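You operate a simulated robot arm through the tools that you are given. There is no shell and no other tool.

The job below is to be done with a simulated two-armed robot. You get a single attempt, and the scene is never put back.

JOB
Stand the red pot in the red saucer, water it from the clear jug, and top up the vase.
Fine: damp soil, vase to the blue line, jug back. Set down upright: clear jug.

Only the result counts: the job must be done as asked and must still hold three seconds after the hand-in. Knocking over, shifting, dropping, spilling or breaking anything else fails it.

ROBOT AND FRAMES
Two 7-joint arms with two-finger parallel grippers on one trunk that stands fixed in place. Base frame: the origin is at the foot of the trunk, x ahead of it, y to its left, z up; the work surface is at about z = 46. Units: cm, degrees, N and s.
The left shoulder is at [6, 18.9, 97.8], the right one opposite. With the tool pointing down near the work surface each hand reaches from about 10 to 56 cm from the base axis, measured 20 degrees to its own side. Payload 3.43 kg a hand.
Tool frame (each hand has its own): the origin (TCP) lies between the finger pads and is the grasp point; the fingertips stand 3 cm ahead of it; z points along the fingers, y is the line along which they close. The gripper opens to 9.4 cm. The fingers are 2.8 cm wide and 1 cm thick; the gripper's body (5 by 9.6 cm) begins 5.5 cm behind the TCP.
Orientation is that of the tool frame in the base frame, as [roll, pitch, yaw] about the fixed x, y, z axes, in that order (R = Rz(yaw) Ry(pitch) Rx(roll)). With the fingers straight down and closing along the base's y, the tool's x points along the base's -x, its y along +y and its z along -z.

CONTROLS
- The arms move only by the tool arm_command. It takes "left_rows", "right_rows" or both (then of equal length, played together; a hand with none holds still); each is a list that holds one entry, the list of rows, each a list of 6 numbers: the shift along the base's x, y, z in mm, then the turn, a rotation vector about the base's x, y, z in degrees. In form: [[[tx, ty, tz, wx, wy, wz], ...]]. A call has 1 to 20 rows; each row is the pose to reach, as a shift and turn from the pose commanded when the call began. "left_fingers" and "right_fingers" are, for a hand that has rows, the gripper command, from -1 (shut) to 1 (fully open), values between in proportion, set as the call begins (left out, the last holds). A row lasts 0.2 s, in which the tool goes at most 5 cm and 8.6 degrees; a call with a longer step from one row to the next is refused whole, and so is a gripper value outside its range. Where a pose cannot be reached the arm comes as near as it can. A force on the tool above 40 N (or 10 N above the force at the start of the call, whichever is more), or a blocked arm, ends the call early, and 0.2 s more pass. The fingers move at their own pace (about 15.3 cm/s each) and stop on an object; they squeeze with about 26 N. The grip force told is the motor's: it shows also when the fingers shut on nothing. Time passes only in rows, and 0.2 s behind the last, so rows that repeat a pose let the fingers close. It gives the time, the measured TCP pose, the force on the tool (base axes), the opening and the grip force at its end, in the units of the frame above (readings bear some noise), with the torque about the TCP (base axes, N m) and any sound that the robot's microphone picked up.
- Cameras (640 x 400 px; columns grow to the right, rows downward): "scene" is now at [2.25, -0.81, 153.91]; the picture's right is [-0.13, -0.99, 0.00], its down [-0.79, 0.10, -0.61] and it looks along [0.60, -0.08, -0.79] (base axes); focal length 340 px, centre (320, 200). "left" rides on the left gripper at [7.6, -1.4, -10.2] in its tool frame; the picture's right is [0.18, 0.98, 0.00], its down [-0.75, 0.14, -0.64] and it looks along [-0.63, 0.12, 0.77] (tool axes); focal length 243 px, centre (320, 200). "right" rides on the right gripper at [7.6, 1.4, -10.2] in its tool frame; the picture's right is [-0.18, 0.98, 0.00], its down [-0.75, -0.14, -0.64] and it looks along [-0.63, -0.12, 0.77] (tool axes); focal length 243 px, centre (320, 200).
- camera(camera): a new picture of that camera. No time passes.
- raise_lower(by): slides the trunk up (or, below 0, down) by that many cm; the arms and the scene camera ride with it, the base frame stays. It gives what a move gives, with no picture.
- pan_tilt(pan, tilt): turns the head with the scene camera to pan (to the left, within 86 degrees either way) and tilt (down, from -29 to 69), counted from straight ahead of the robot. It gives what a move gives.
- point_at(camera, pixels): there is no depth. For up to 12 entries [column, row, z] of the newest picture of that camera ("zoom" is the newest enlarged one), the place [x, y] in the base frame at which the ray of that pixel passes the height z, good to about 0.2 cm, but the place of the scene camera against the robot may be out by one fixed shift of up to 1.8 cm in any direction. No time passes.
- inspect(camera, box): a new picture of the part [left, top, right, bottom] of that camera's present view, enlarged. No time passes.
- sign_off(): hands the job in; it is judged then, once.

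Unless the task says otherwise, let go and move clear before handing in.

The tools are called after ">>>" as name(argument=value, ...) on one line, values as JSON. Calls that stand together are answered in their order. arm_command: Moves the arms, as the interface text tells. Its arguments: {"type":"object","properties":{"left_rows":{"type":"array","items":{"type":"array","items":{"type":"array","items":{"type":"number"}}}},"left_fingers":{"type":"number"},"right_rows":{"type":"array","items":{"type":"array","items":{"type":"array","items":{"type":"number"}}}},"right_fingers":{"type":"number"}},"required":[]} The other tools are called the same way: raise_lower (by) slides the trunk up or down; pan_tilt (pan, tilt) turns the head that bears the scene camera; camera (camera) takes a picture; point_at (camera, pixels) gives the place at which the rays of pixels pass given heights; inspect (camera, box) takes an enlarged picture of a part of a camera's view; sign_off () hands the job in.

At the start:

```text
clock: 0.0
left_tcp_pos: [47.51, 14.62, 98.84]
left_orientation: [-179.9, 0.0, 180.0]
left_ft_force: [0.1, 0.2, -0.2]
left_wrist_torque: [0.0, 0.02, 0.0]
left_finger_gap: 9.41
left_finger_force: 0.1
right_tcp_pos: [47.36, -19.1, 91.37]
right_orientation: [180.0, -0.1, 179.9]
right_ft_force: [0.6, -1.3, -0.2]
right_wrist_torque: [0.03, 0.02, -0.03]
right_finger_gap: 9.39
right_finger_force: 0.1
trunk travel left (down, up): [-65.0, 34.0]
head pan, tilt: [-7.3, 52.5]
```

scene: 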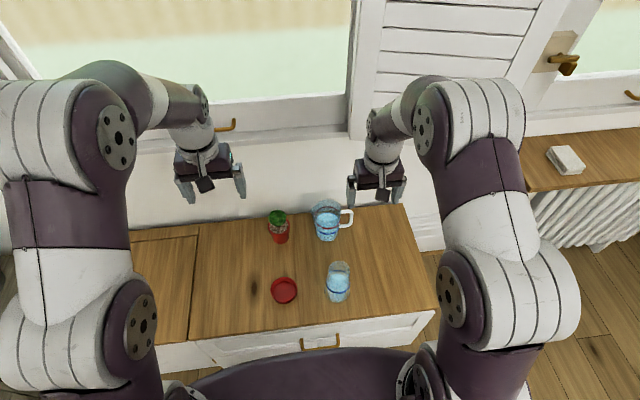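
right: 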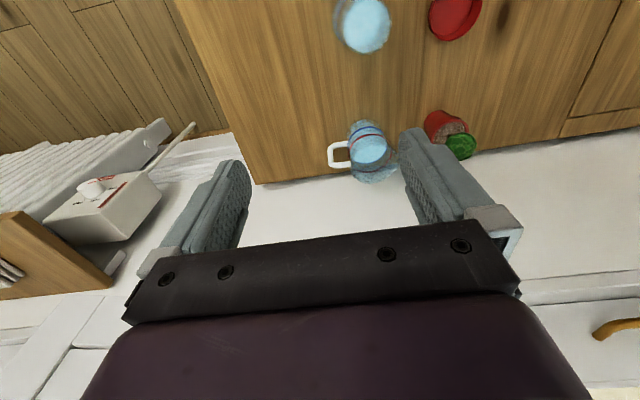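
left: 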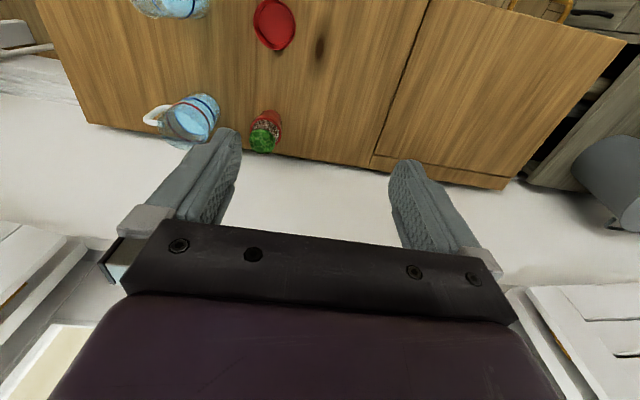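

The scene picture shows the red pot near (278,228), jug near (327,222) with its handle to the right at (348,217), red saucer at (284,291), and vase at (338,282). I'll look closer at each before moving.

>>> inspect(camera="scene", box=[240, 190, 380, 310])

>>> inspect(camera="right", box=[300, 0, 500, 190])

>>> inspect(camera="left", box=[120, 0, 320, 160])

```text
3.33 times, centred on (310, 250) of scene
```

zoom: 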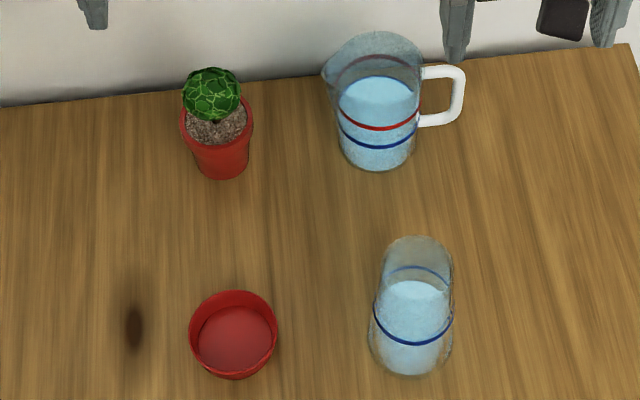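

```text
2.11 times, centred on (400, 95) of right
```

zoom: 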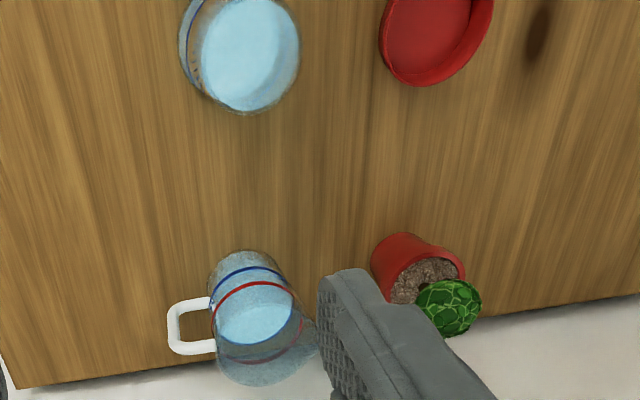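

```text
2.50 times, centred on (220, 80) of left
```

zoom: 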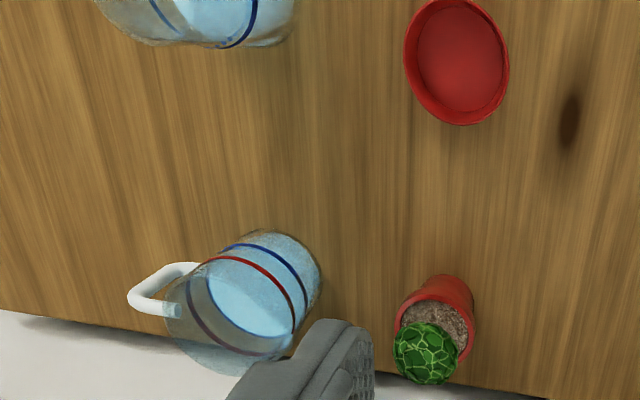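

The zoomed views show the jug (with blue and red rings), the pot with a cactus in it, the saucer and the vase with one blue ring. I'll get coordinates from both wrist cameras and the scene camera to work out the fixed shift.

>>> point_at(camera="zoom", pixels=[[456, 62, 46.0], [456, 62, 47.0], [404, 55, 47.5], [508, 65, 47.5], [450, 275, 46.0], [475, 300, 46], [436, 315, 53], [315, 265, 46], [280, 235, 46], [425, 350, 56]])

>>> point_at(camera="right", pixels=[[454, 15, 46.5], [363, 25, 46], [428, 118, 46], [362, 122, 46], [385, 165, 60]])

>>> point_at(camera="scene", pixels=[[284, 291, 46.5], [284, 302, 46], [338, 300, 46], [279, 243, 46], [327, 239, 46], [336, 30, 60]])

```text
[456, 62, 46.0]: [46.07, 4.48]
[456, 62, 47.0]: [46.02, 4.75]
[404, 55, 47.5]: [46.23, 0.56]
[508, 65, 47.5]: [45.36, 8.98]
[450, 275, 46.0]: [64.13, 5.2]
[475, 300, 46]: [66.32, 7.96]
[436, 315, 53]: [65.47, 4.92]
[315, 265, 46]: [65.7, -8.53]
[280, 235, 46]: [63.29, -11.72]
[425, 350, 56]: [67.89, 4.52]
```

```text
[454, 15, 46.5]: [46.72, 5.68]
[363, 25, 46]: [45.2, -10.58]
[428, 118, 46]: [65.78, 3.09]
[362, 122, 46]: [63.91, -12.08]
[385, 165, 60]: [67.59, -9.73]
```

```text
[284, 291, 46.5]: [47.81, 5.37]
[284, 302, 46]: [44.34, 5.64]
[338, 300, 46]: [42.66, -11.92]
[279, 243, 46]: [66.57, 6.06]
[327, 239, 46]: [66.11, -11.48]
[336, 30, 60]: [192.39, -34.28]
```

The saucer is near (46, 5), the vase near (45, -11), the pot near (65.5, 5) and the jug near (66, -11). The pot and jug are too far for a straight-down grasp, so I'll lower the trunk for a better approach and closer pictures. Nothing stands below either hand's path.

>>> raise_lower(by=-18)

```text
clock: 2.0
left_tcp_pos: [47.53, 14.67, 80.84]
left_orientation: [180.0, 0.0, 179.9]
left_ft_force: [0.4, 0.3, -0.3]
left_wrist_torque: [0.01, -0.03, -0.03]
left_finger_gap: 9.39
left_finger_force: 0.0
right_tcp_pos: [47.3, -19.06, 73.27]
right_orientation: [-179.9, 0.0, 180.0]
right_ft_force: [0.2, -0.7, 0.1]
right_wrist_torque: [-0.01, 0.02, -0.03]
right_finger_gap: 9.39
right_finger_force: 0.2
trunk travel left (down, up): [-47.0, 52.0]
head pan, tilt: [-7.3, 52.5]
```

The trunk is down by 18 cm with both hands clear, so I'll take fresh pictures from all three cameras.

>>> camera(camera="scene")

>>> camera(camera="left")

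>>> camera(camera="right")

>>> inspect(camera="scene", box=[240, 170, 400, 300])

```text
taken
```

scene: 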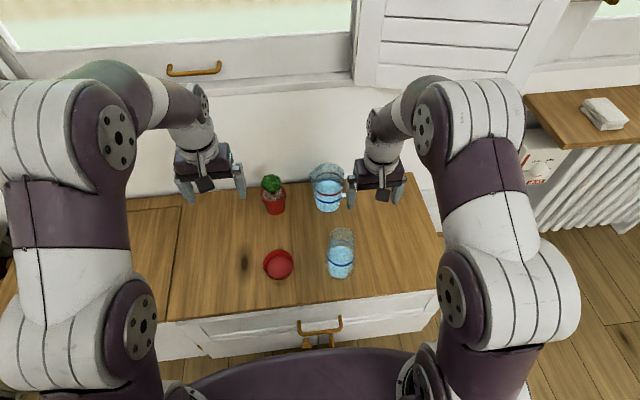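

```text
taken
```

left: 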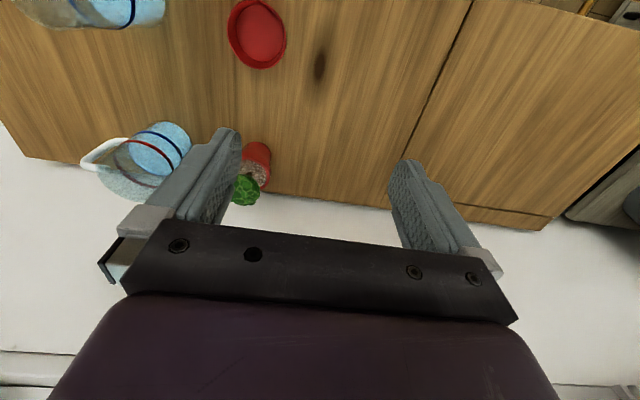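

```text
taken
```

right: 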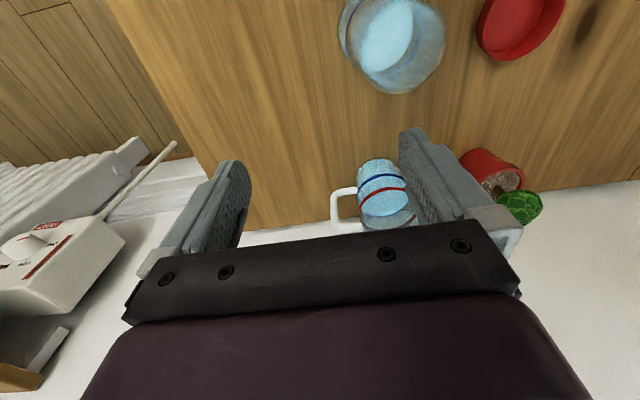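

```text
3.08 times, centred on (320, 235) of scene
```

zoom: 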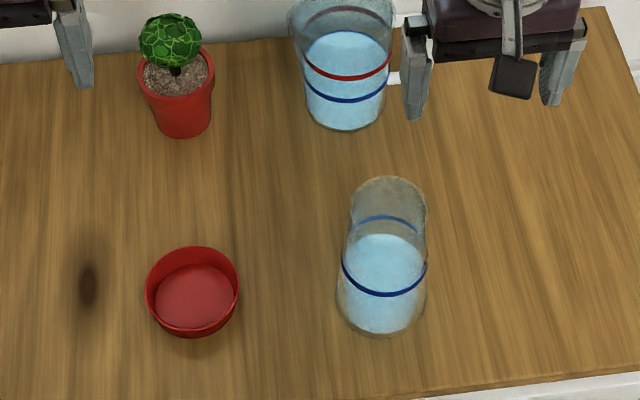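

The scene zoom shows the vase's water surface (back edge at row 234) sitting below its blue ring (back edge at row 217). I need object sizes, so I'll zoom in with both wrist cameras.

>>> inspect(camera="right", box=[310, 130, 450, 240])

>>> inspect(camera="left", box=[70, 100, 290, 220])

>>> inspect(camera="right", box=[320, 0, 580, 110])

```text
3.64 times, centred on (380, 185) of right
```

zoom: 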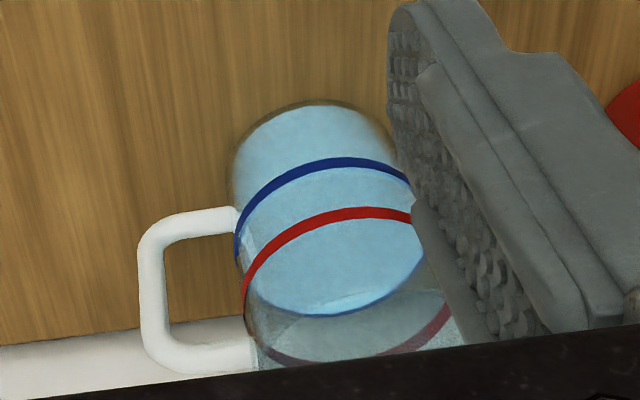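

```text
2.91 times, centred on (180, 160) of left
```

zoom: 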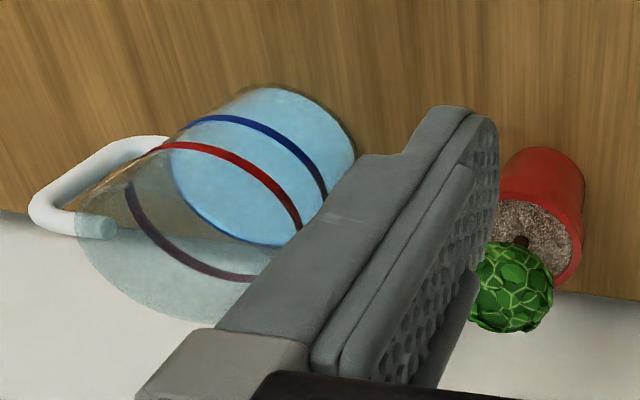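

```text
2.46 times, centred on (450, 55) of right
```

zoom: 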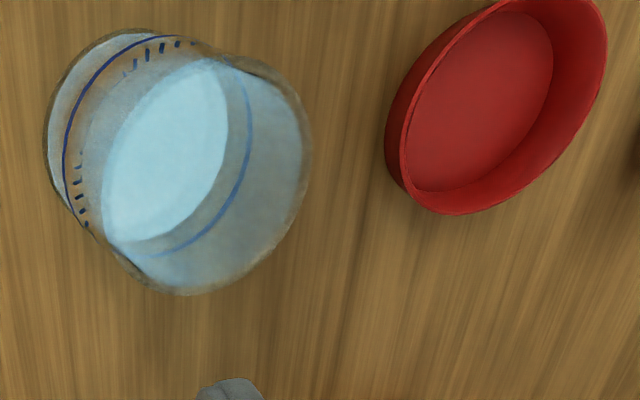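

In the zooms, the jug's water surface lies near its red and blue rings and a gripper finger hides part of it. I'll lower the right hand and tilt it up so its camera looks level at the jug and vase, well clear to the right of both.

>>> arm_command(right_rows=[[[0, -10, -10, 0, -7, 0], [0, -25, -30, 0, -15, 0], [0, -40, -50, 0, -23, 0], [5, -60, -70, 0, -31, 0], [10, -70, -85, 0, -39, 0], [10, -80, -100, 0, -47, 0], [10, -80, -100, 0, -47, 0]]])

```text
clock: 3.6
left_tcp_pos: [47.52, 14.73, 80.82]
left_orientation: [-180.0, 0.0, -180.0]
left_ft_force: [-0.4, 0.5, -0.3]
left_wrist_torque: [-0.03, 0.01, 0.02]
left_finger_gap: 9.42
left_finger_force: 0.0
right_tcp_pos: [48.72, -26.86, 63.34]
right_orientation: [180.0, 47.0, 180.0]
right_ft_force: [0.6, -0.2, -0.2]
right_wrist_torque: [0.0, 0.02, 0.02]
right_finger_gap: 9.4
right_finger_force: 0.2
right hand out of reach, approached as far as the arm can: row 5, 6
trunk travel left (down, up): [-47.0, 52.0]
head pan, tilt: [-7.3, 52.5]
```

The right hand reached its tilted pose at about (48.7, -26.9, 63.3). I'll check what its camera sees now.

>>> camera(camera="right")

>>> camera(camera="scene")

```text
taken
```

right: 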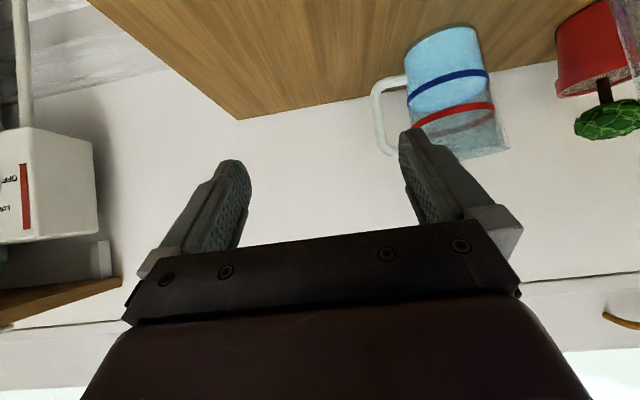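

```text
taken
```

scene: 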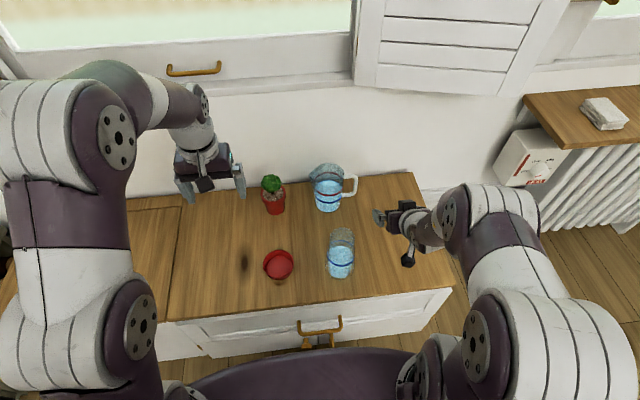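

This gives a nearly level side view: the jug is at (450,90) upside down in the picture, with its handle at (385,115) and the pot at (595,60). I'll enlarge that part.

>>> inspect(camera="right", box=[360, 10, 520, 170])

>>> inspect(camera="scene", box=[250, 150, 370, 290])

```text
2.50 times, centred on (440, 90) of right
```

zoom: 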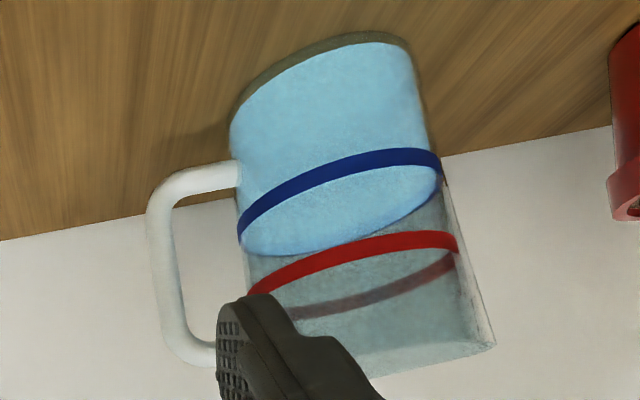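

```text
2.86 times, centred on (310, 220) of scene
```

zoom: 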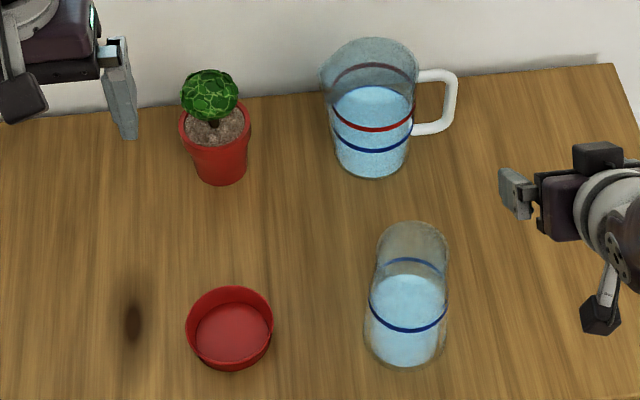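

The jug's water surface is about level with its own blue ring, and the handle bar is clear on the -y side. I'll get the coordinates of the jug base, handle and pot base from this calibrated view.

>>> point_at(camera="right", pixels=[[442, 24.8, 46], [404.8, 58, 46], [478.8, 30, 46], [557, 90, 46], [378, 100, 53], [378, 100, 55], [460, 26, 46], [422, 33, 46]])

>>> point_at(camera="zoom", pixels=[[372, 178, 46], [333, 160, 46], [408, 160, 46], [405, 368, 46], [365, 345, 46], [445, 345, 46], [230, 370, 46], [187, 325, 48], [272, 325, 48], [222, 184, 46], [195, 170, 46], [247, 170, 46]])

```text
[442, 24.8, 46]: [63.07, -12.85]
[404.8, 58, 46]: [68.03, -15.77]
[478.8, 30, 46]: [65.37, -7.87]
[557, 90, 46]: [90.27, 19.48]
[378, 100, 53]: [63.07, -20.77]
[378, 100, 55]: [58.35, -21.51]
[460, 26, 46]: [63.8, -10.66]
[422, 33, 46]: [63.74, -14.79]
```

```text
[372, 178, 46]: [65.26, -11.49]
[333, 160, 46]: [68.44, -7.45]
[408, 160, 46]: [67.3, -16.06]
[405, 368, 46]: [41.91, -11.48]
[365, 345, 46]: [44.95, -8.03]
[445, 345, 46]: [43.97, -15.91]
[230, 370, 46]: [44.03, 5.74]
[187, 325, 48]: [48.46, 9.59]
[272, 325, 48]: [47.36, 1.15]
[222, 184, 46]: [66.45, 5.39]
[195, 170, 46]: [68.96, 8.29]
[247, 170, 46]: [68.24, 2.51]
```

The jug base centre works out near (67, -12) with a radius of about 4.1 by the wrist camera, and the scene camera reads about 2 cm too far in x. Next I'll tilt the left hand the same way to view the pot.

>>> arm_command(left_rows=[[[0, 0, -10, 0, -7, 0], [0, 0, -30, 0, -15, 0], [0, 0, -60, 0, -23, 0], [0, 0, -90, 0, -31, 0], [0, 0, -120, 0, -39, 0], [0, 0, -150, 0, -47, 0], [0, 0, -170, 0, -52, 0], [0, 0, -170, 0, -52, 0]]])

>>> camera(camera="left")

>>> inspect(camera="left", box=[60, 0, 380, 200])

```text
clock: 5.4
left_tcp_pos: [48.12, 14.17, 64.42]
left_orientation: [178.4, 51.7, 178.9]
left_ft_force: [-0.4, -0.7, 0.2]
left_wrist_torque: [0.01, 0.0, 0.02]
left_finger_gap: 9.4
left_finger_force: 0.0
left hand out of reach, approached as far as the arm can: row 5, 6, 7, 8
right_tcp_pos: [48.61, -26.76, 63.29]
right_orientation: [179.9, 47.1, -180.0]
right_ft_force: [-0.7, 0.1, 0.1]
right_wrist_torque: [0.01, -0.03, 0.01]
right_finger_gap: 9.42
right_finger_force: 0.1
trunk travel left (down, up): [-47.0, 52.0]
head pan, tilt: [-7.3, 52.5]
```

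```text
taken
```

left: 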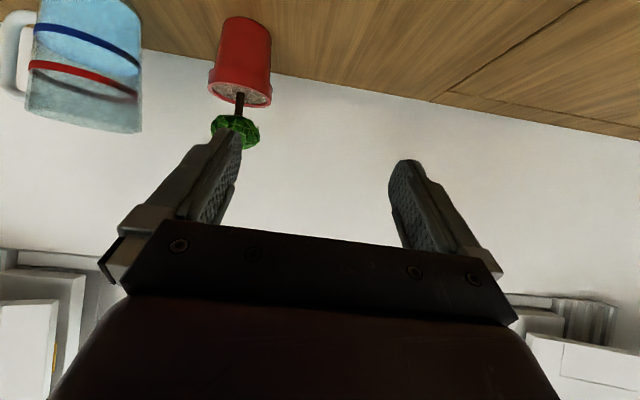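

```text
2.00 times, centred on (220, 100) of left
```

zoom: 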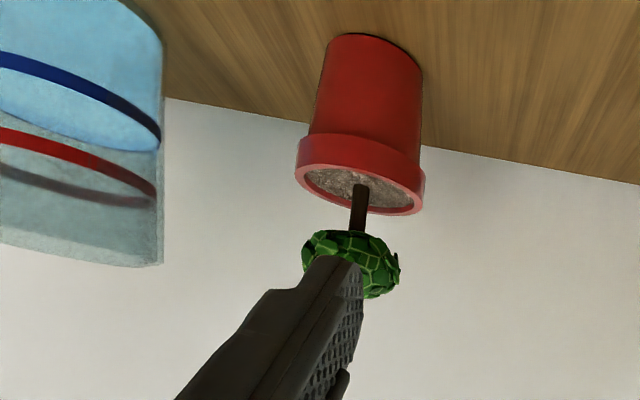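

The left camera shows the pot clearly: base edge at (246,17), rim around (240,93), and the cactus ball on a stem below it in this upside-down view. I'll fix its coordinates.

>>> point_at(camera="left", pixels=[[221, 27.5, 46], [271, 31, 46], [246, 17, 46], [240, 93.5, 52], [240, 93.5, 53], [240, 93.5, 54], [207, 85, 53], [272, 101, 53], [208, 70, 51], [270, 80, 51], [142, 132, 60], [142, 132, 58]])

```text
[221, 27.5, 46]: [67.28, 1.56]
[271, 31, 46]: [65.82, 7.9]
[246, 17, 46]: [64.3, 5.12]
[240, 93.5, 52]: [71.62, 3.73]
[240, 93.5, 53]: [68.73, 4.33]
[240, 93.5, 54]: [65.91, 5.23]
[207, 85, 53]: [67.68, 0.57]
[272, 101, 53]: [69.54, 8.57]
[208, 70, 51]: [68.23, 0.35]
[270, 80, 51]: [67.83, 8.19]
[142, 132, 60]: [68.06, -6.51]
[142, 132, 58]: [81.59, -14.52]
```

The pot's axis is near (66.9, 4.7), its rim is about 7.5 cm wide at z≈53.6, and the cactus ball above it sits at z≈55.5–62. I'll bring the left hand in front of the pot with the fingers 25° below level, opening along y, to grip the collar from the front.

>>> arm_command(left_rows=[[[15, -10, 0, 0, 0, 0], [30, -25, -5, 0, -3, 0], [45, -45, -10, 0, -6, 0], [60, -65, -20, 0, -9, 0], [70, -85, -35, 0, -13, 0], [75, -99, -50, 0, -13, 0], [75, -99, -50, 0, -13, 0]]], left_fingers=1)

>>> camera(camera="left")

>>> camera(camera="scene")

```text
clock: 7.0
left_tcp_pos: [55.72, 4.2, 59.44]
left_orientation: [-180.0, 65.0, 179.9]
left_ft_force: [-0.5, -0.1, -0.5]
left_wrist_torque: [0.02, -0.01, 0.03]
left_finger_gap: 9.4
left_finger_force: 0.1
right_tcp_pos: [48.68, -26.83, 63.36]
right_orientation: [180.0, 46.9, -180.0]
right_ft_force: [-0.1, 0.3, 0.9]
right_wrist_torque: [-0.01, 0.0, -0.03]
right_finger_gap: 9.41
right_finger_force: 0.0
trunk travel left (down, up): [-47.0, 52.0]
head pan, tilt: [-7.3, 52.5]
```

```text
taken
```

left: 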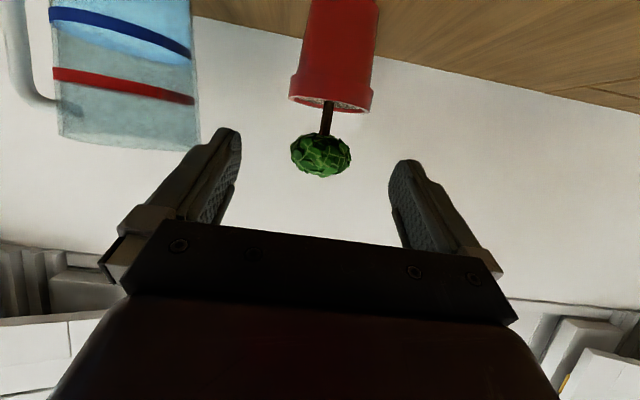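

```text
taken
```

scene: 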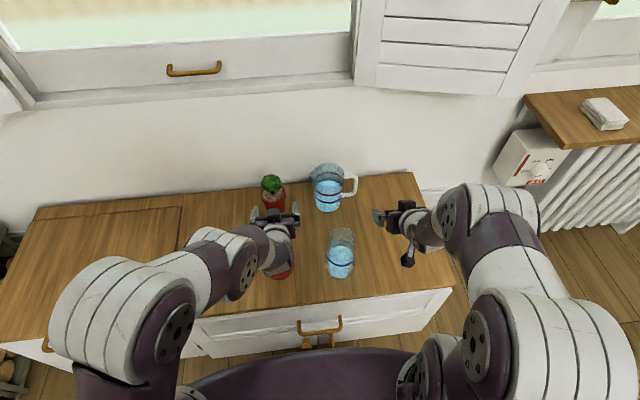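

The hand is at (55.7, 4.2, 59.4) and the pot's rim spans pixels (290,93) to (371,98) between the fingers. I'll check its position from this closer view.

>>> point_at(camera="left", pixels=[[331, 103, 53.3], [331, 103, 53.6], [290, 92, 53.3], [371, 97, 53.3], [343, 20, 48], [303, 20, 49], [377, 20, 49], [289, 100, 53.6], [372, 106, 53.6], [321, 176, 61], [321, 133, 56]])

>>> inspect(camera="left", box=[240, 0, 440, 200])

```text
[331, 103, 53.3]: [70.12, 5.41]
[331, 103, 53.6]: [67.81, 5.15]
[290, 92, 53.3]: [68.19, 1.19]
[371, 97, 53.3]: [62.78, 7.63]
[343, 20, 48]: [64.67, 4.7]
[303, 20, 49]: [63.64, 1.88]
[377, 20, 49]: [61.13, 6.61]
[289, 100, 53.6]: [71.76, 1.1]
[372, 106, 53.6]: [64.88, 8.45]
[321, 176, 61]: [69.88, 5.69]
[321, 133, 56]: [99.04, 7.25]
```

```text
2.00 times, centred on (340, 100) of left
```

zoom: 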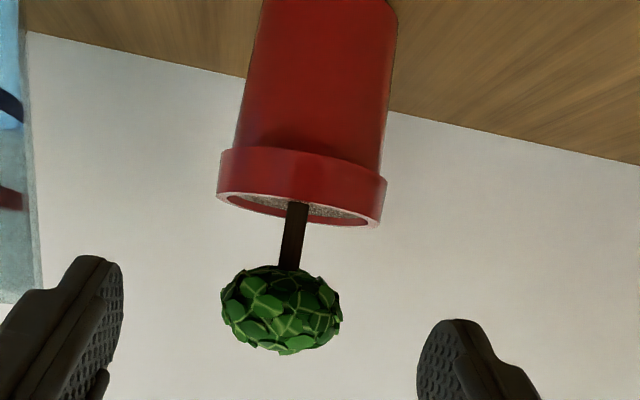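

The pot's axis is at y≈5.0 and its rim is about 7.7 cm wide, so it fits the 9.4 cm opening. I'll move forward past the saucer and lower the open fingers beside the collar, without closing yet.

>>> arm_command(left_rows=[[[15, 4, 0, 0, 0, 0], [35, 8, -10, 0, 0, 0], [55, 8, -20, 0, 0, 0], [75, 8, -32, 0, 0, 0], [90, 8, -42, 0, 0, 0], [100, 8, -52, 0, 0, 0], [100, 8, -60, 0, 0, 0], [100, 8, -66, 0, 0, 0], [100, 8, -66, 0, 0, 0]]], left_fingers=1)

>>> camera(camera="left")

>>> inspect(camera="scene", box=[230, 150, 390, 290])

```text
clock: 9.0
left_tcp_pos: [65.59, 5.02, 52.78]
left_orientation: [-180.0, 65.0, 179.9]
left_ft_force: [-0.2, -0.9, 0.4]
left_wrist_torque: [-0.02, 0.02, -0.01]
left_finger_gap: 9.43
left_finger_force: 0.1
right_tcp_pos: [48.68, -26.91, 63.34]
right_orientation: [-180.0, 47.0, -180.0]
right_ft_force: [0.0, 0.2, -0.6]
right_wrist_torque: [0.01, 0.0, 0.02]
right_finger_gap: 9.42
right_finger_force: 0.0
trunk travel left (down, up): [-47.0, 52.0]
head pan, tilt: [-7.3, 52.5]
```

```text
taken
```

left: 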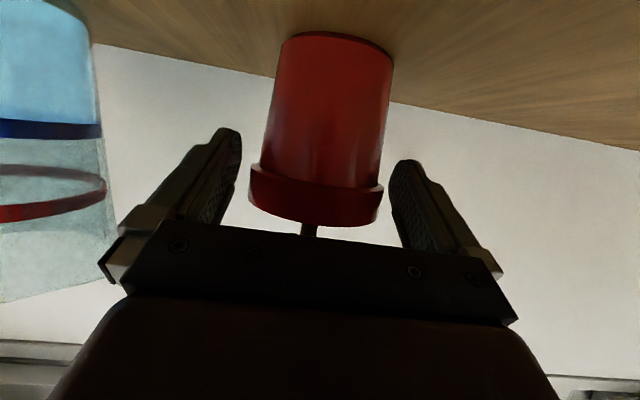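

```text
2.86 times, centred on (310, 220) of scene
```

zoom: 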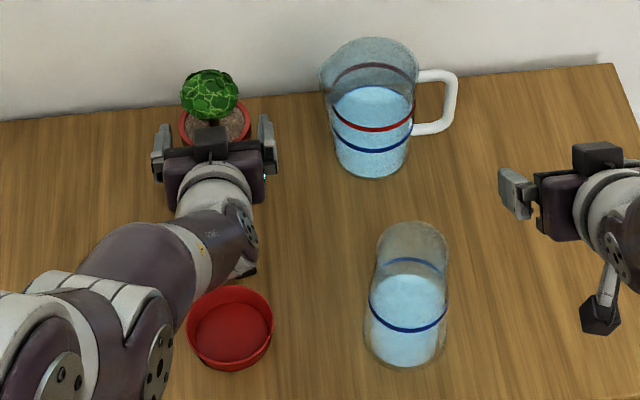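

The pot's collar (pixels 250–382) is centred between the fingers. I'll close the left gripper on it.

>>> arm_command(left_rows=[[[0, 0, 0, 0, 0, 0], [0, 0, 0, 0, 0, 0], [0, 0, 0, 0, 0, 0], [0, 0, 0, 0, 0, 0]]], left_fingers=-1)

>>> camera(camera="left")

```text
clock: 10.0
left_tcp_pos: [65.67, 4.99, 52.87]
left_orientation: [180.0, 65.0, -180.0]
left_ft_force: [-0.7, -2.1, 0.4]
left_wrist_torque: [0.01, -0.1, -0.05]
left_finger_gap: 7.61
left_finger_force: 26.1
right_tcp_pos: [48.55, -26.87, 63.24]
right_orientation: [-180.0, 47.0, 179.9]
right_ft_force: [-0.1, 0.0, 0.0]
right_wrist_torque: [0.01, 0.01, -0.02]
right_finger_gap: 9.39
right_finger_force: 0.0
trunk travel left (down, up): [-47.0, 52.0]
head pan, tilt: [-7.3, 52.5]
```

```text
taken
```

left: 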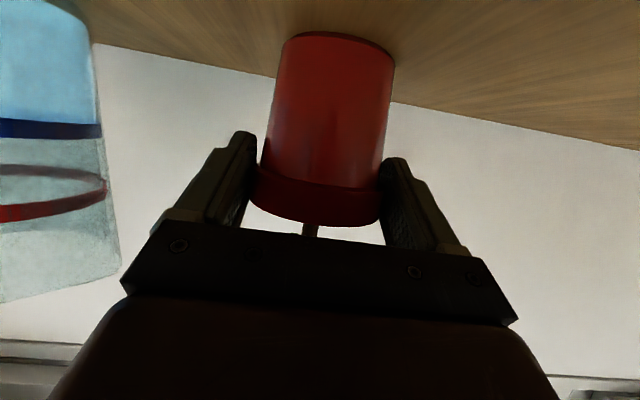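

The gripper closed on the collar at 7.61 cm with 26 N. I'll lift it slowly and check that it hangs straight.

>>> arm_command(left_rows=[[[0, 0, 8, 0, 0, 0], [0, 0, 20, 0, 0, 0], [0, 0, 35, 0, 0, 0], [0, 0, 50, 0, 0, 0], [0, 0, 65, 0, 0, 0], [0, 0, 75, 0, 0, 0], [0, 0, 75, 0, 0, 0]]])

>>> camera(camera="left")

>>> inspect(camera="scene", box=[200, 120, 360, 260])

```text
clock: 11.6
left_tcp_pos: [65.66, 5.21, 60.05]
left_orientation: [179.9, 64.9, -179.9]
left_ft_force: [0.2, 0.4, -4.0]
left_wrist_torque: [0.01, 0.08, -0.02]
left_finger_gap: 5.18
left_finger_force: 25.8
right_tcp_pos: [48.53, -26.9, 63.31]
right_orientation: [-180.0, 46.9, -179.9]
right_ft_force: [0.3, -0.4, 0.1]
right_wrist_torque: [0.0, 0.02, -0.01]
right_finger_gap: 9.41
right_finger_force: 0.1
trunk travel left (down, up): [-47.0, 52.0]
head pan, tilt: [-7.3, 52.5]
```

```text
taken
```

left: 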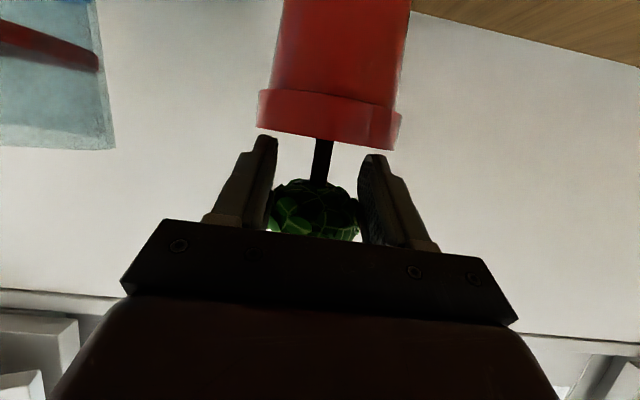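

```text
2.86 times, centred on (280, 190) of scene
```

zoom: 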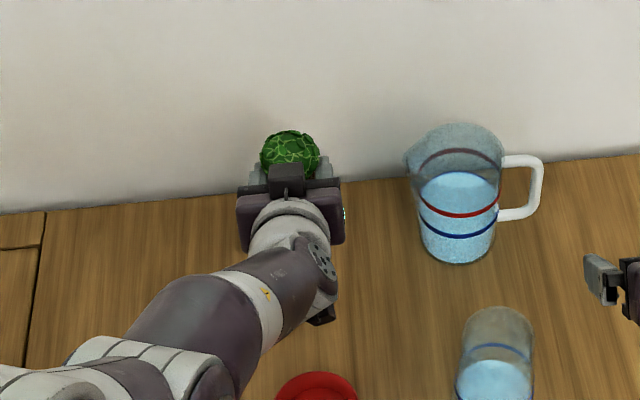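

The lift went wrong: the gap dropped to 5.18 cm, so the fingers slid up off the collar and now hold the pot by the cactus ball, about 3 cm off the table (force -4 N). I'll lower it gently at once and set it back down before regripping.

>>> arm_command(left_rows=[[[0, 0, -5, 0, 0, 0], [0, 0, -10, 0, 0, 0], [0, 0, -15, 0, 0, 0], [0, 0, -20, 0, 0, 0], [0, 0, -20, 0, 0, 0]]])

>>> camera(camera="left")

>>> camera(camera="right")

```text
clock: 12.8
left_tcp_pos: [65.59, 5.15, 58.16]
left_orientation: [180.0, 65.0, 180.0]
left_ft_force: [-0.3, -0.4, -3.8]
left_wrist_torque: [0.02, 0.08, 0.0]
left_finger_gap: 5.17
left_finger_force: 25.9
right_tcp_pos: [48.63, -26.95, 63.26]
right_orientation: [180.0, 47.0, -180.0]
right_ft_force: [-0.5, -0.6, -0.4]
right_wrist_torque: [-0.01, 0.03, 0.02]
right_finger_gap: 9.4
right_finger_force: 0.0
trunk travel left (down, up): [-47.0, 52.0]
head pan, tilt: [-7.3, 52.5]
```

```text
taken
```

left: 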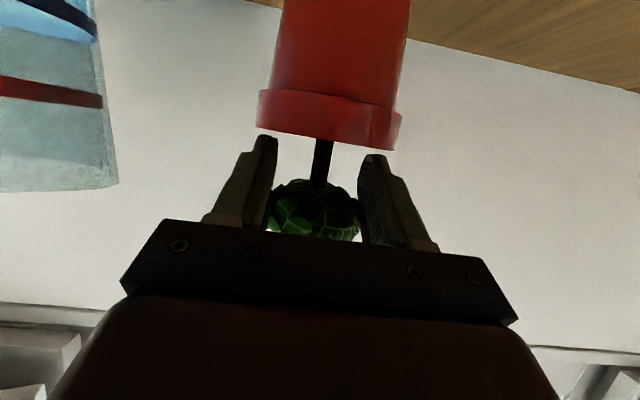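

```text
taken
```

right: 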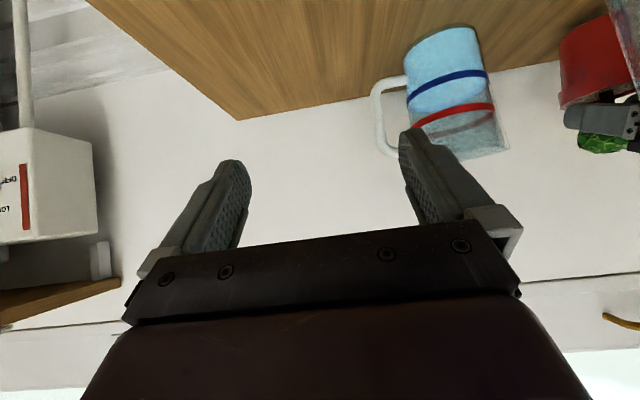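

The pot is still off the table (-3.8 N), and the right camera can see it at (595,80). I'll zoom there to judge the remaining gap.

>>> inspect(camera="right", box=[480, 0, 640, 160])

>>> inspect(camera="scene", box=[220, 130, 340, 250])

```text
2.50 times, centred on (560, 80) of right
```

zoom: 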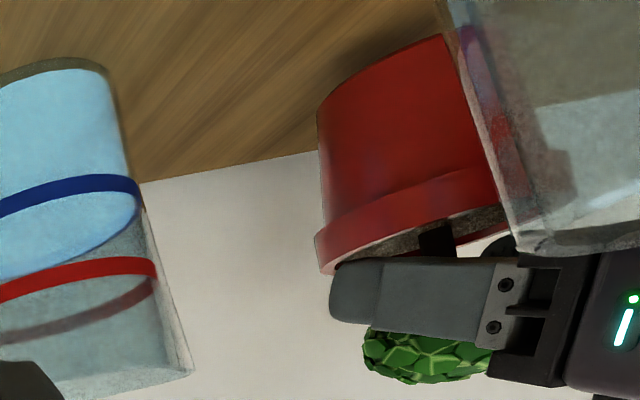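

```text
3.33 times, centred on (280, 190) of scene
```

zoom: 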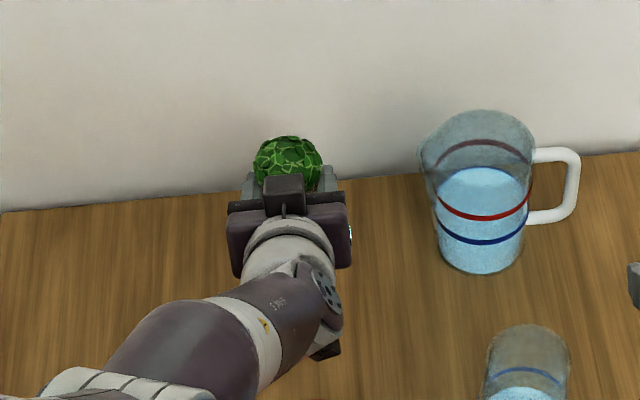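

The pot's base looks about 1 cm above the table, so I'll go down in small steps and watch the force.

>>> arm_command(left_rows=[[[0, 0, -2, 0, 0, 0], [0, 0, -4, 0, 0, 0], [0, 0, -6, 0, 0, 0], [0, 0, -6, 0, 0, 0]]])

```text
clock: 13.8
left_tcp_pos: [65.57, 5.03, 57.56]
left_orientation: [180.0, 65.0, 180.0]
left_ft_force: [-0.1, -0.1, -4.6]
left_wrist_torque: [0.02, 0.04, -0.02]
left_finger_gap: 5.17
left_finger_force: 26.1
right_tcp_pos: [48.61, -26.91, 63.29]
right_orientation: [-179.9, 47.0, 180.0]
right_ft_force: [0.1, 0.2, 0.2]
right_wrist_torque: [0.0, -0.05, 0.01]
right_finger_gap: 9.43
right_finger_force: 0.0
trunk travel left (down, up): [-47.0, 52.0]
head pan, tilt: [-7.3, 52.5]
```

The pot still hangs free (-4.6 N). I'll keep lowering in small steps.

>>> arm_command(left_rows=[[[0, 0, -1.5, 0, 0, 0], [0, 0, -3, 0, 0, 0], [0, 0, -4, 0, 0, 0], [0, 0, -4, 0, 0, 0]]])

>>> inspect(camera="right", box=[480, 0, 640, 160])

```text
clock: 14.8
left_tcp_pos: [65.62, 5.12, 57.03]
left_orientation: [180.0, 64.9, 180.0]
left_ft_force: [0.1, 0.4, -3.5]
left_wrist_torque: [-0.03, 0.04, 0.0]
left_finger_gap: 5.17
left_finger_force: 25.9
right_tcp_pos: [48.6, -26.85, 63.34]
right_orientation: [179.9, 47.0, -179.9]
right_ft_force: [0.5, 0.0, -0.4]
right_wrist_torque: [-0.02, 0.03, -0.01]
right_finger_gap: 9.42
right_finger_force: 0.1
trunk travel left (down, up): [-47.0, 52.0]
head pan, tilt: [-7.3, 52.5]
```

```text
2.50 times, centred on (560, 80) of right
```

zoom: 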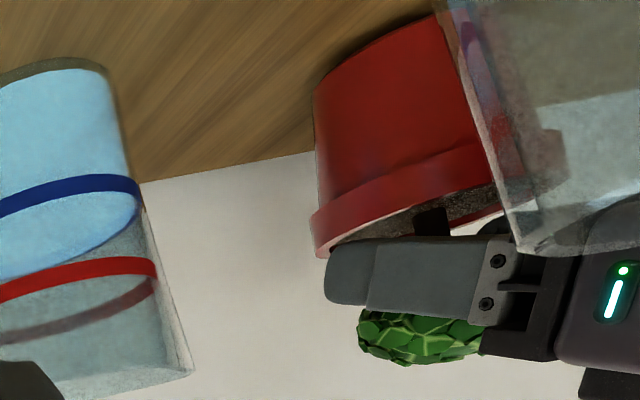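

The rim's left corner is at about row 102, against about row 96 when the pot stood on the table, so a little height remains. I'll continue down slowly.

>>> arm_command(left_rows=[[[0, 0, -1, 0, 0, 0], [0, 0, -2, 0, 0, 0], [0, 0, -3, 0, 0, 0], [0, 0, -3, 0, 0, 0]]])

```text
clock: 15.8
left_tcp_pos: [65.58, 5.01, 56.73]
left_orientation: [180.0, 65.0, 180.0]
left_ft_force: [0.9, -0.2, -3.4]
left_wrist_torque: [0.0, 0.07, 0.01]
left_finger_gap: 5.16
left_finger_force: 26.1
right_tcp_pos: [48.68, -26.82, 63.17]
right_orientation: [179.9, 47.0, 180.0]
right_ft_force: [0.0, -0.5, -0.4]
right_wrist_torque: [0.01, 0.01, -0.03]
right_finger_gap: 9.38
right_finger_force: 0.1
trunk travel left (down, up): [-47.0, 52.0]
head pan, tilt: [-7.3, 52.5]
```

The pot hangs steadily from the cactus ball: the pads sit under the ball's widest part, the gap has stayed at 5.16 cm, and the rim is level. It can't drop through the fingers, and this hold leaves the saucer rim free, so I'll carry it this way, gently. First I'll raise the trunk so the arm isn't folded too tightly over the saucer.

>>> raise_lower(by=6)

>>> camera(camera="left")

>>> inspect(camera="scene", box=[220, 110, 380, 270])

>>> inspect(camera="right", box=[440, 0, 640, 160])

```text
clock: 16.8
left_tcp_pos: [65.58, 5.09, 62.95]
left_orientation: [-180.0, 65.0, -179.9]
left_ft_force: [-0.4, 0.1, -4.3]
left_wrist_torque: [0.0, 0.02, -0.01]
left_finger_gap: 5.15
left_finger_force: 25.9
right_tcp_pos: [48.74, -26.92, 69.23]
right_orientation: [180.0, 46.9, -179.9]
right_ft_force: [0.4, -0.3, -1.0]
right_wrist_torque: [-0.03, 0.02, 0.02]
right_finger_gap: 9.42
right_finger_force: 0.1
trunk travel left (down, up): [-53.0, 46.0]
head pan, tilt: [-7.3, 52.5]
```

```text
taken
```

left: 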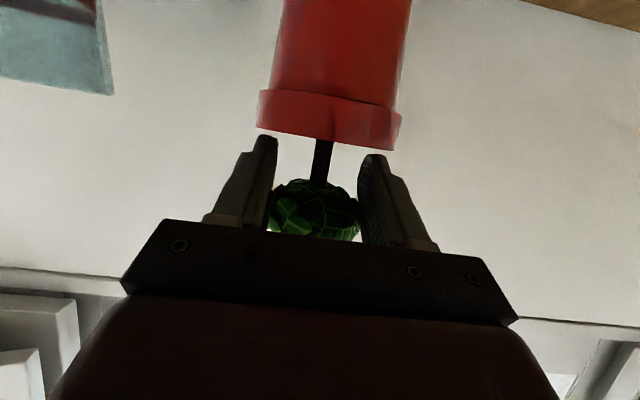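

```text
2.50 times, centred on (300, 190) of scene
```

zoom: 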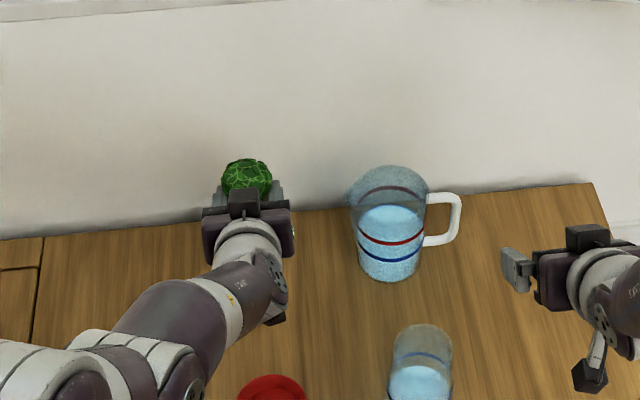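

```text
2.50 times, centred on (540, 80) of right
```

zoom: 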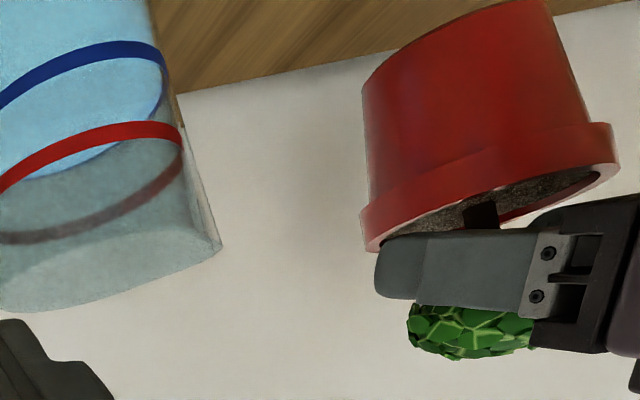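

The hold hasn't moved (same left picture, gap 5.15). I'll raise the trunk another 8 cm before moving back to the saucer.

>>> raise_lower(by=8)

>>> camera(camera="scene")

```text
clock: 18.0
left_tcp_pos: [65.52, 5.12, 70.81]
left_orientation: [-180.0, 64.9, -180.0]
left_ft_force: [0.5, -0.4, -4.4]
left_wrist_torque: [-0.01, 0.09, 0.03]
left_finger_gap: 5.17
left_finger_force: 25.9
right_tcp_pos: [48.61, -26.84, 77.17]
right_orientation: [180.0, 46.9, -180.0]
right_ft_force: [0.2, 0.0, -0.2]
right_wrist_torque: [0.02, 0.01, 0.01]
right_finger_gap: 9.39
right_finger_force: 0.1
trunk travel left (down, up): [-61.0, 38.0]
head pan, tilt: [-7.3, 52.5]
```

```text
taken
```

scene: 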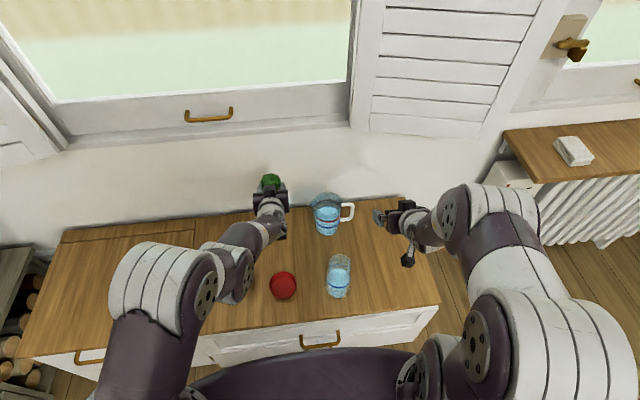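

Both hands are high and clear. Before moving the pot I want an exact saucer position from a wrist camera, so I'll turn the right hand back to pointing down on its own side.

>>> arm_command(right_rows=[[[-5, 10, 5, 0, 8, 0], [-10, 20, 10, 0, 16, 0], [-15, 30, 20, 0, 24, 0], [-20, 40, 25, 0, 32, 0], [-25, 50, 30, 0, 40, 0], [-30, 60, 30, 0, 47, 0], [-30, 70, 30, 0, 47, 0], [-30, 70, 30, 0, 47, 0]]])

>>> camera(camera="right")

>>> inspect(camera="right", box=[340, 0, 600, 160])

```text
clock: 19.8
left_tcp_pos: [65.59, 5.1, 70.89]
left_orientation: [-180.0, 64.9, -179.9]
left_ft_force: [0.6, -0.2, -4.8]
left_wrist_torque: [0.03, 0.04, 0.01]
left_finger_gap: 5.12
left_finger_force: 25.9
right_tcp_pos: [45.62, -19.94, 80.18]
right_orientation: [-180.0, -0.2, -180.0]
right_ft_force: [0.2, -0.2, -0.4]
right_wrist_torque: [-0.01, 0.04, -0.01]
right_finger_gap: 9.39
right_finger_force: 0.1
right hand out of reach, approached as far as the arm can: row 4, 5, 6
trunk travel left (down, up): [-61.0, 38.0]
head pan, tilt: [-7.3, 52.5]
```

```text
taken
```

right: 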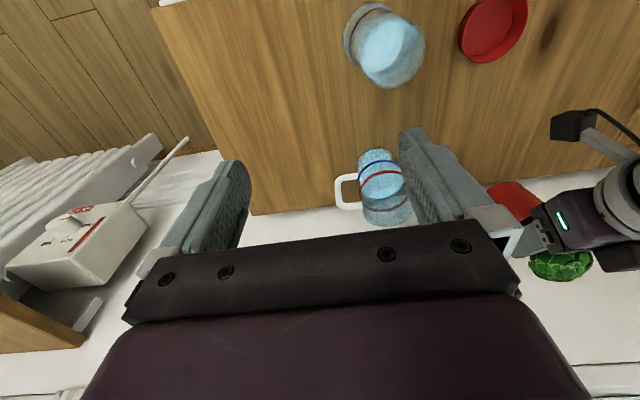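

```text
2.46 times, centred on (470, 80) of right
```

zoom: 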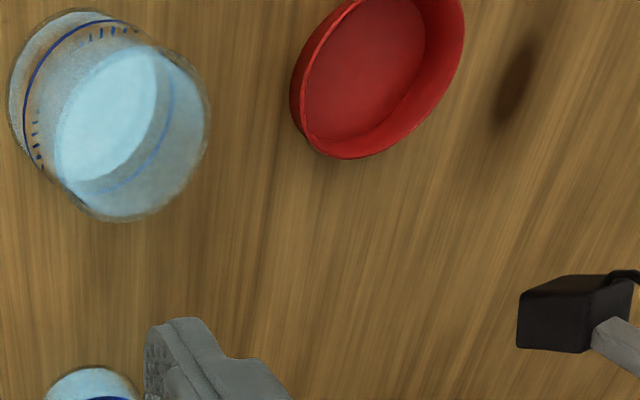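

The saucer is at (493,28) but its rim is cut off at the picture's top edge. I'll shift the right hand 5 cm back and inward so the camera sees all of it.

>>> arm_command(right_rows=[[[-20, 15, 0, 0, 0, 0], [-40, 30, 0, 0, 0, 0], [-60, 50, 0, 0, 0, 0], [-60, 50, 0, 0, 0, 0]]])

>>> camera(camera="right")

>>> inspect(camera="right", box=[400, 0, 560, 130])

```text
clock: 20.8
left_tcp_pos: [65.53, 5.11, 70.82]
left_orientation: [179.9, 64.9, 179.9]
left_ft_force: [0.3, -0.7, -3.8]
left_wrist_torque: [0.02, 0.07, 0.01]
left_finger_gap: 5.13
left_finger_force: 26.2
right_tcp_pos: [39.59, -15.07, 80.26]
right_orientation: [-180.0, -0.1, 179.9]
right_ft_force: [-0.3, -0.6, -0.9]
right_wrist_torque: [-0.01, 0.03, -0.03]
right_finger_gap: 9.43
right_finger_force: 0.1
trunk travel left (down, up): [-61.0, 38.0]
head pan, tilt: [-7.3, 52.5]
```

```text
taken
```

right: 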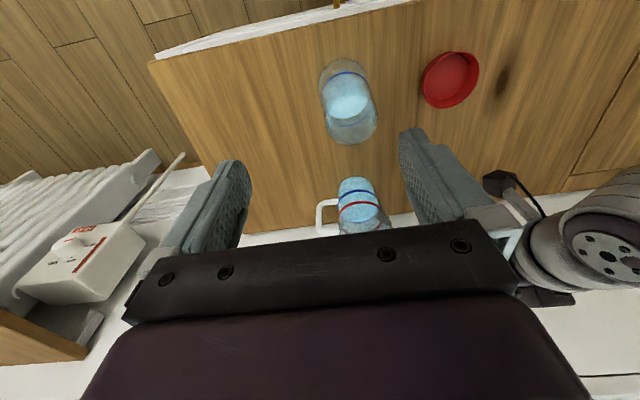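

```text
3.08 times, centred on (480, 65) of right
```

zoom: 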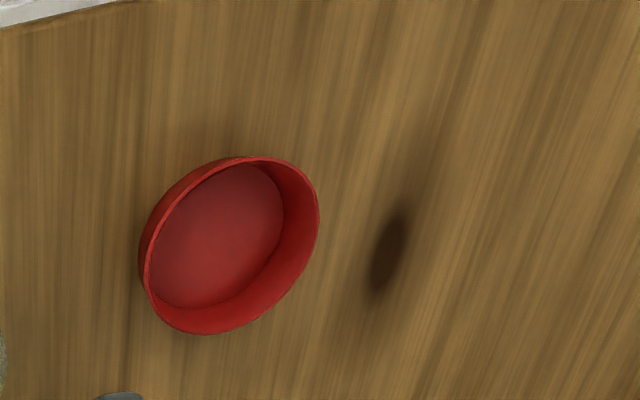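

The whole saucer is now visible in the zoom, with its rim from (148,265) to (320,215). I'll convert these points.

>>> point_at(camera="zoom", pixels=[[234, 245, 47], [234, 245, 48], [234, 245, 49], [240, 157, 48], [195, 333, 48], [148, 265, 48], [320, 215, 48], [141, 255, 46], [218, 237, 46.5], [205, 159, 46]])

>>> point_at(camera="right", pixels=[[347, 62, 60], [350, 140, 60], [322, 100, 60], [376, 110, 60], [348, 100, 58], [347, 105, 54], [340, 60, 46], [357, 178, 46], [340, 184, 46], [374, 185, 46], [319, 215, 56]])

>>> inspect(camera="right", box=[300, 40, 400, 160])

```text
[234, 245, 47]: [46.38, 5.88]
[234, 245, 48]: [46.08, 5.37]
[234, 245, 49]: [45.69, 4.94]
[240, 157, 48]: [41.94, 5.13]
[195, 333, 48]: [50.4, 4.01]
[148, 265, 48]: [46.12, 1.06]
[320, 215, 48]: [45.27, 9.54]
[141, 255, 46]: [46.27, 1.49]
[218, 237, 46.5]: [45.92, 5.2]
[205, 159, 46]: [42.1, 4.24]
```

```text
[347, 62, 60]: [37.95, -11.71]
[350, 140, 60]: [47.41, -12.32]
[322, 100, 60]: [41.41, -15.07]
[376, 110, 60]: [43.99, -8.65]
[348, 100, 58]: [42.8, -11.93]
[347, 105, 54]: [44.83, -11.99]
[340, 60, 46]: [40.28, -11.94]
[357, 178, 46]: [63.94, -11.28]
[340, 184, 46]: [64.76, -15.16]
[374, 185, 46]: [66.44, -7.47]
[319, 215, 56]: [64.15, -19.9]
```

```text
3.33 times, centred on (350, 100) of right
```

zoom: 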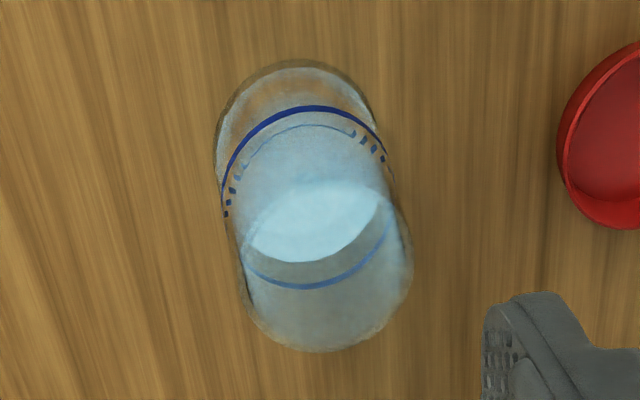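

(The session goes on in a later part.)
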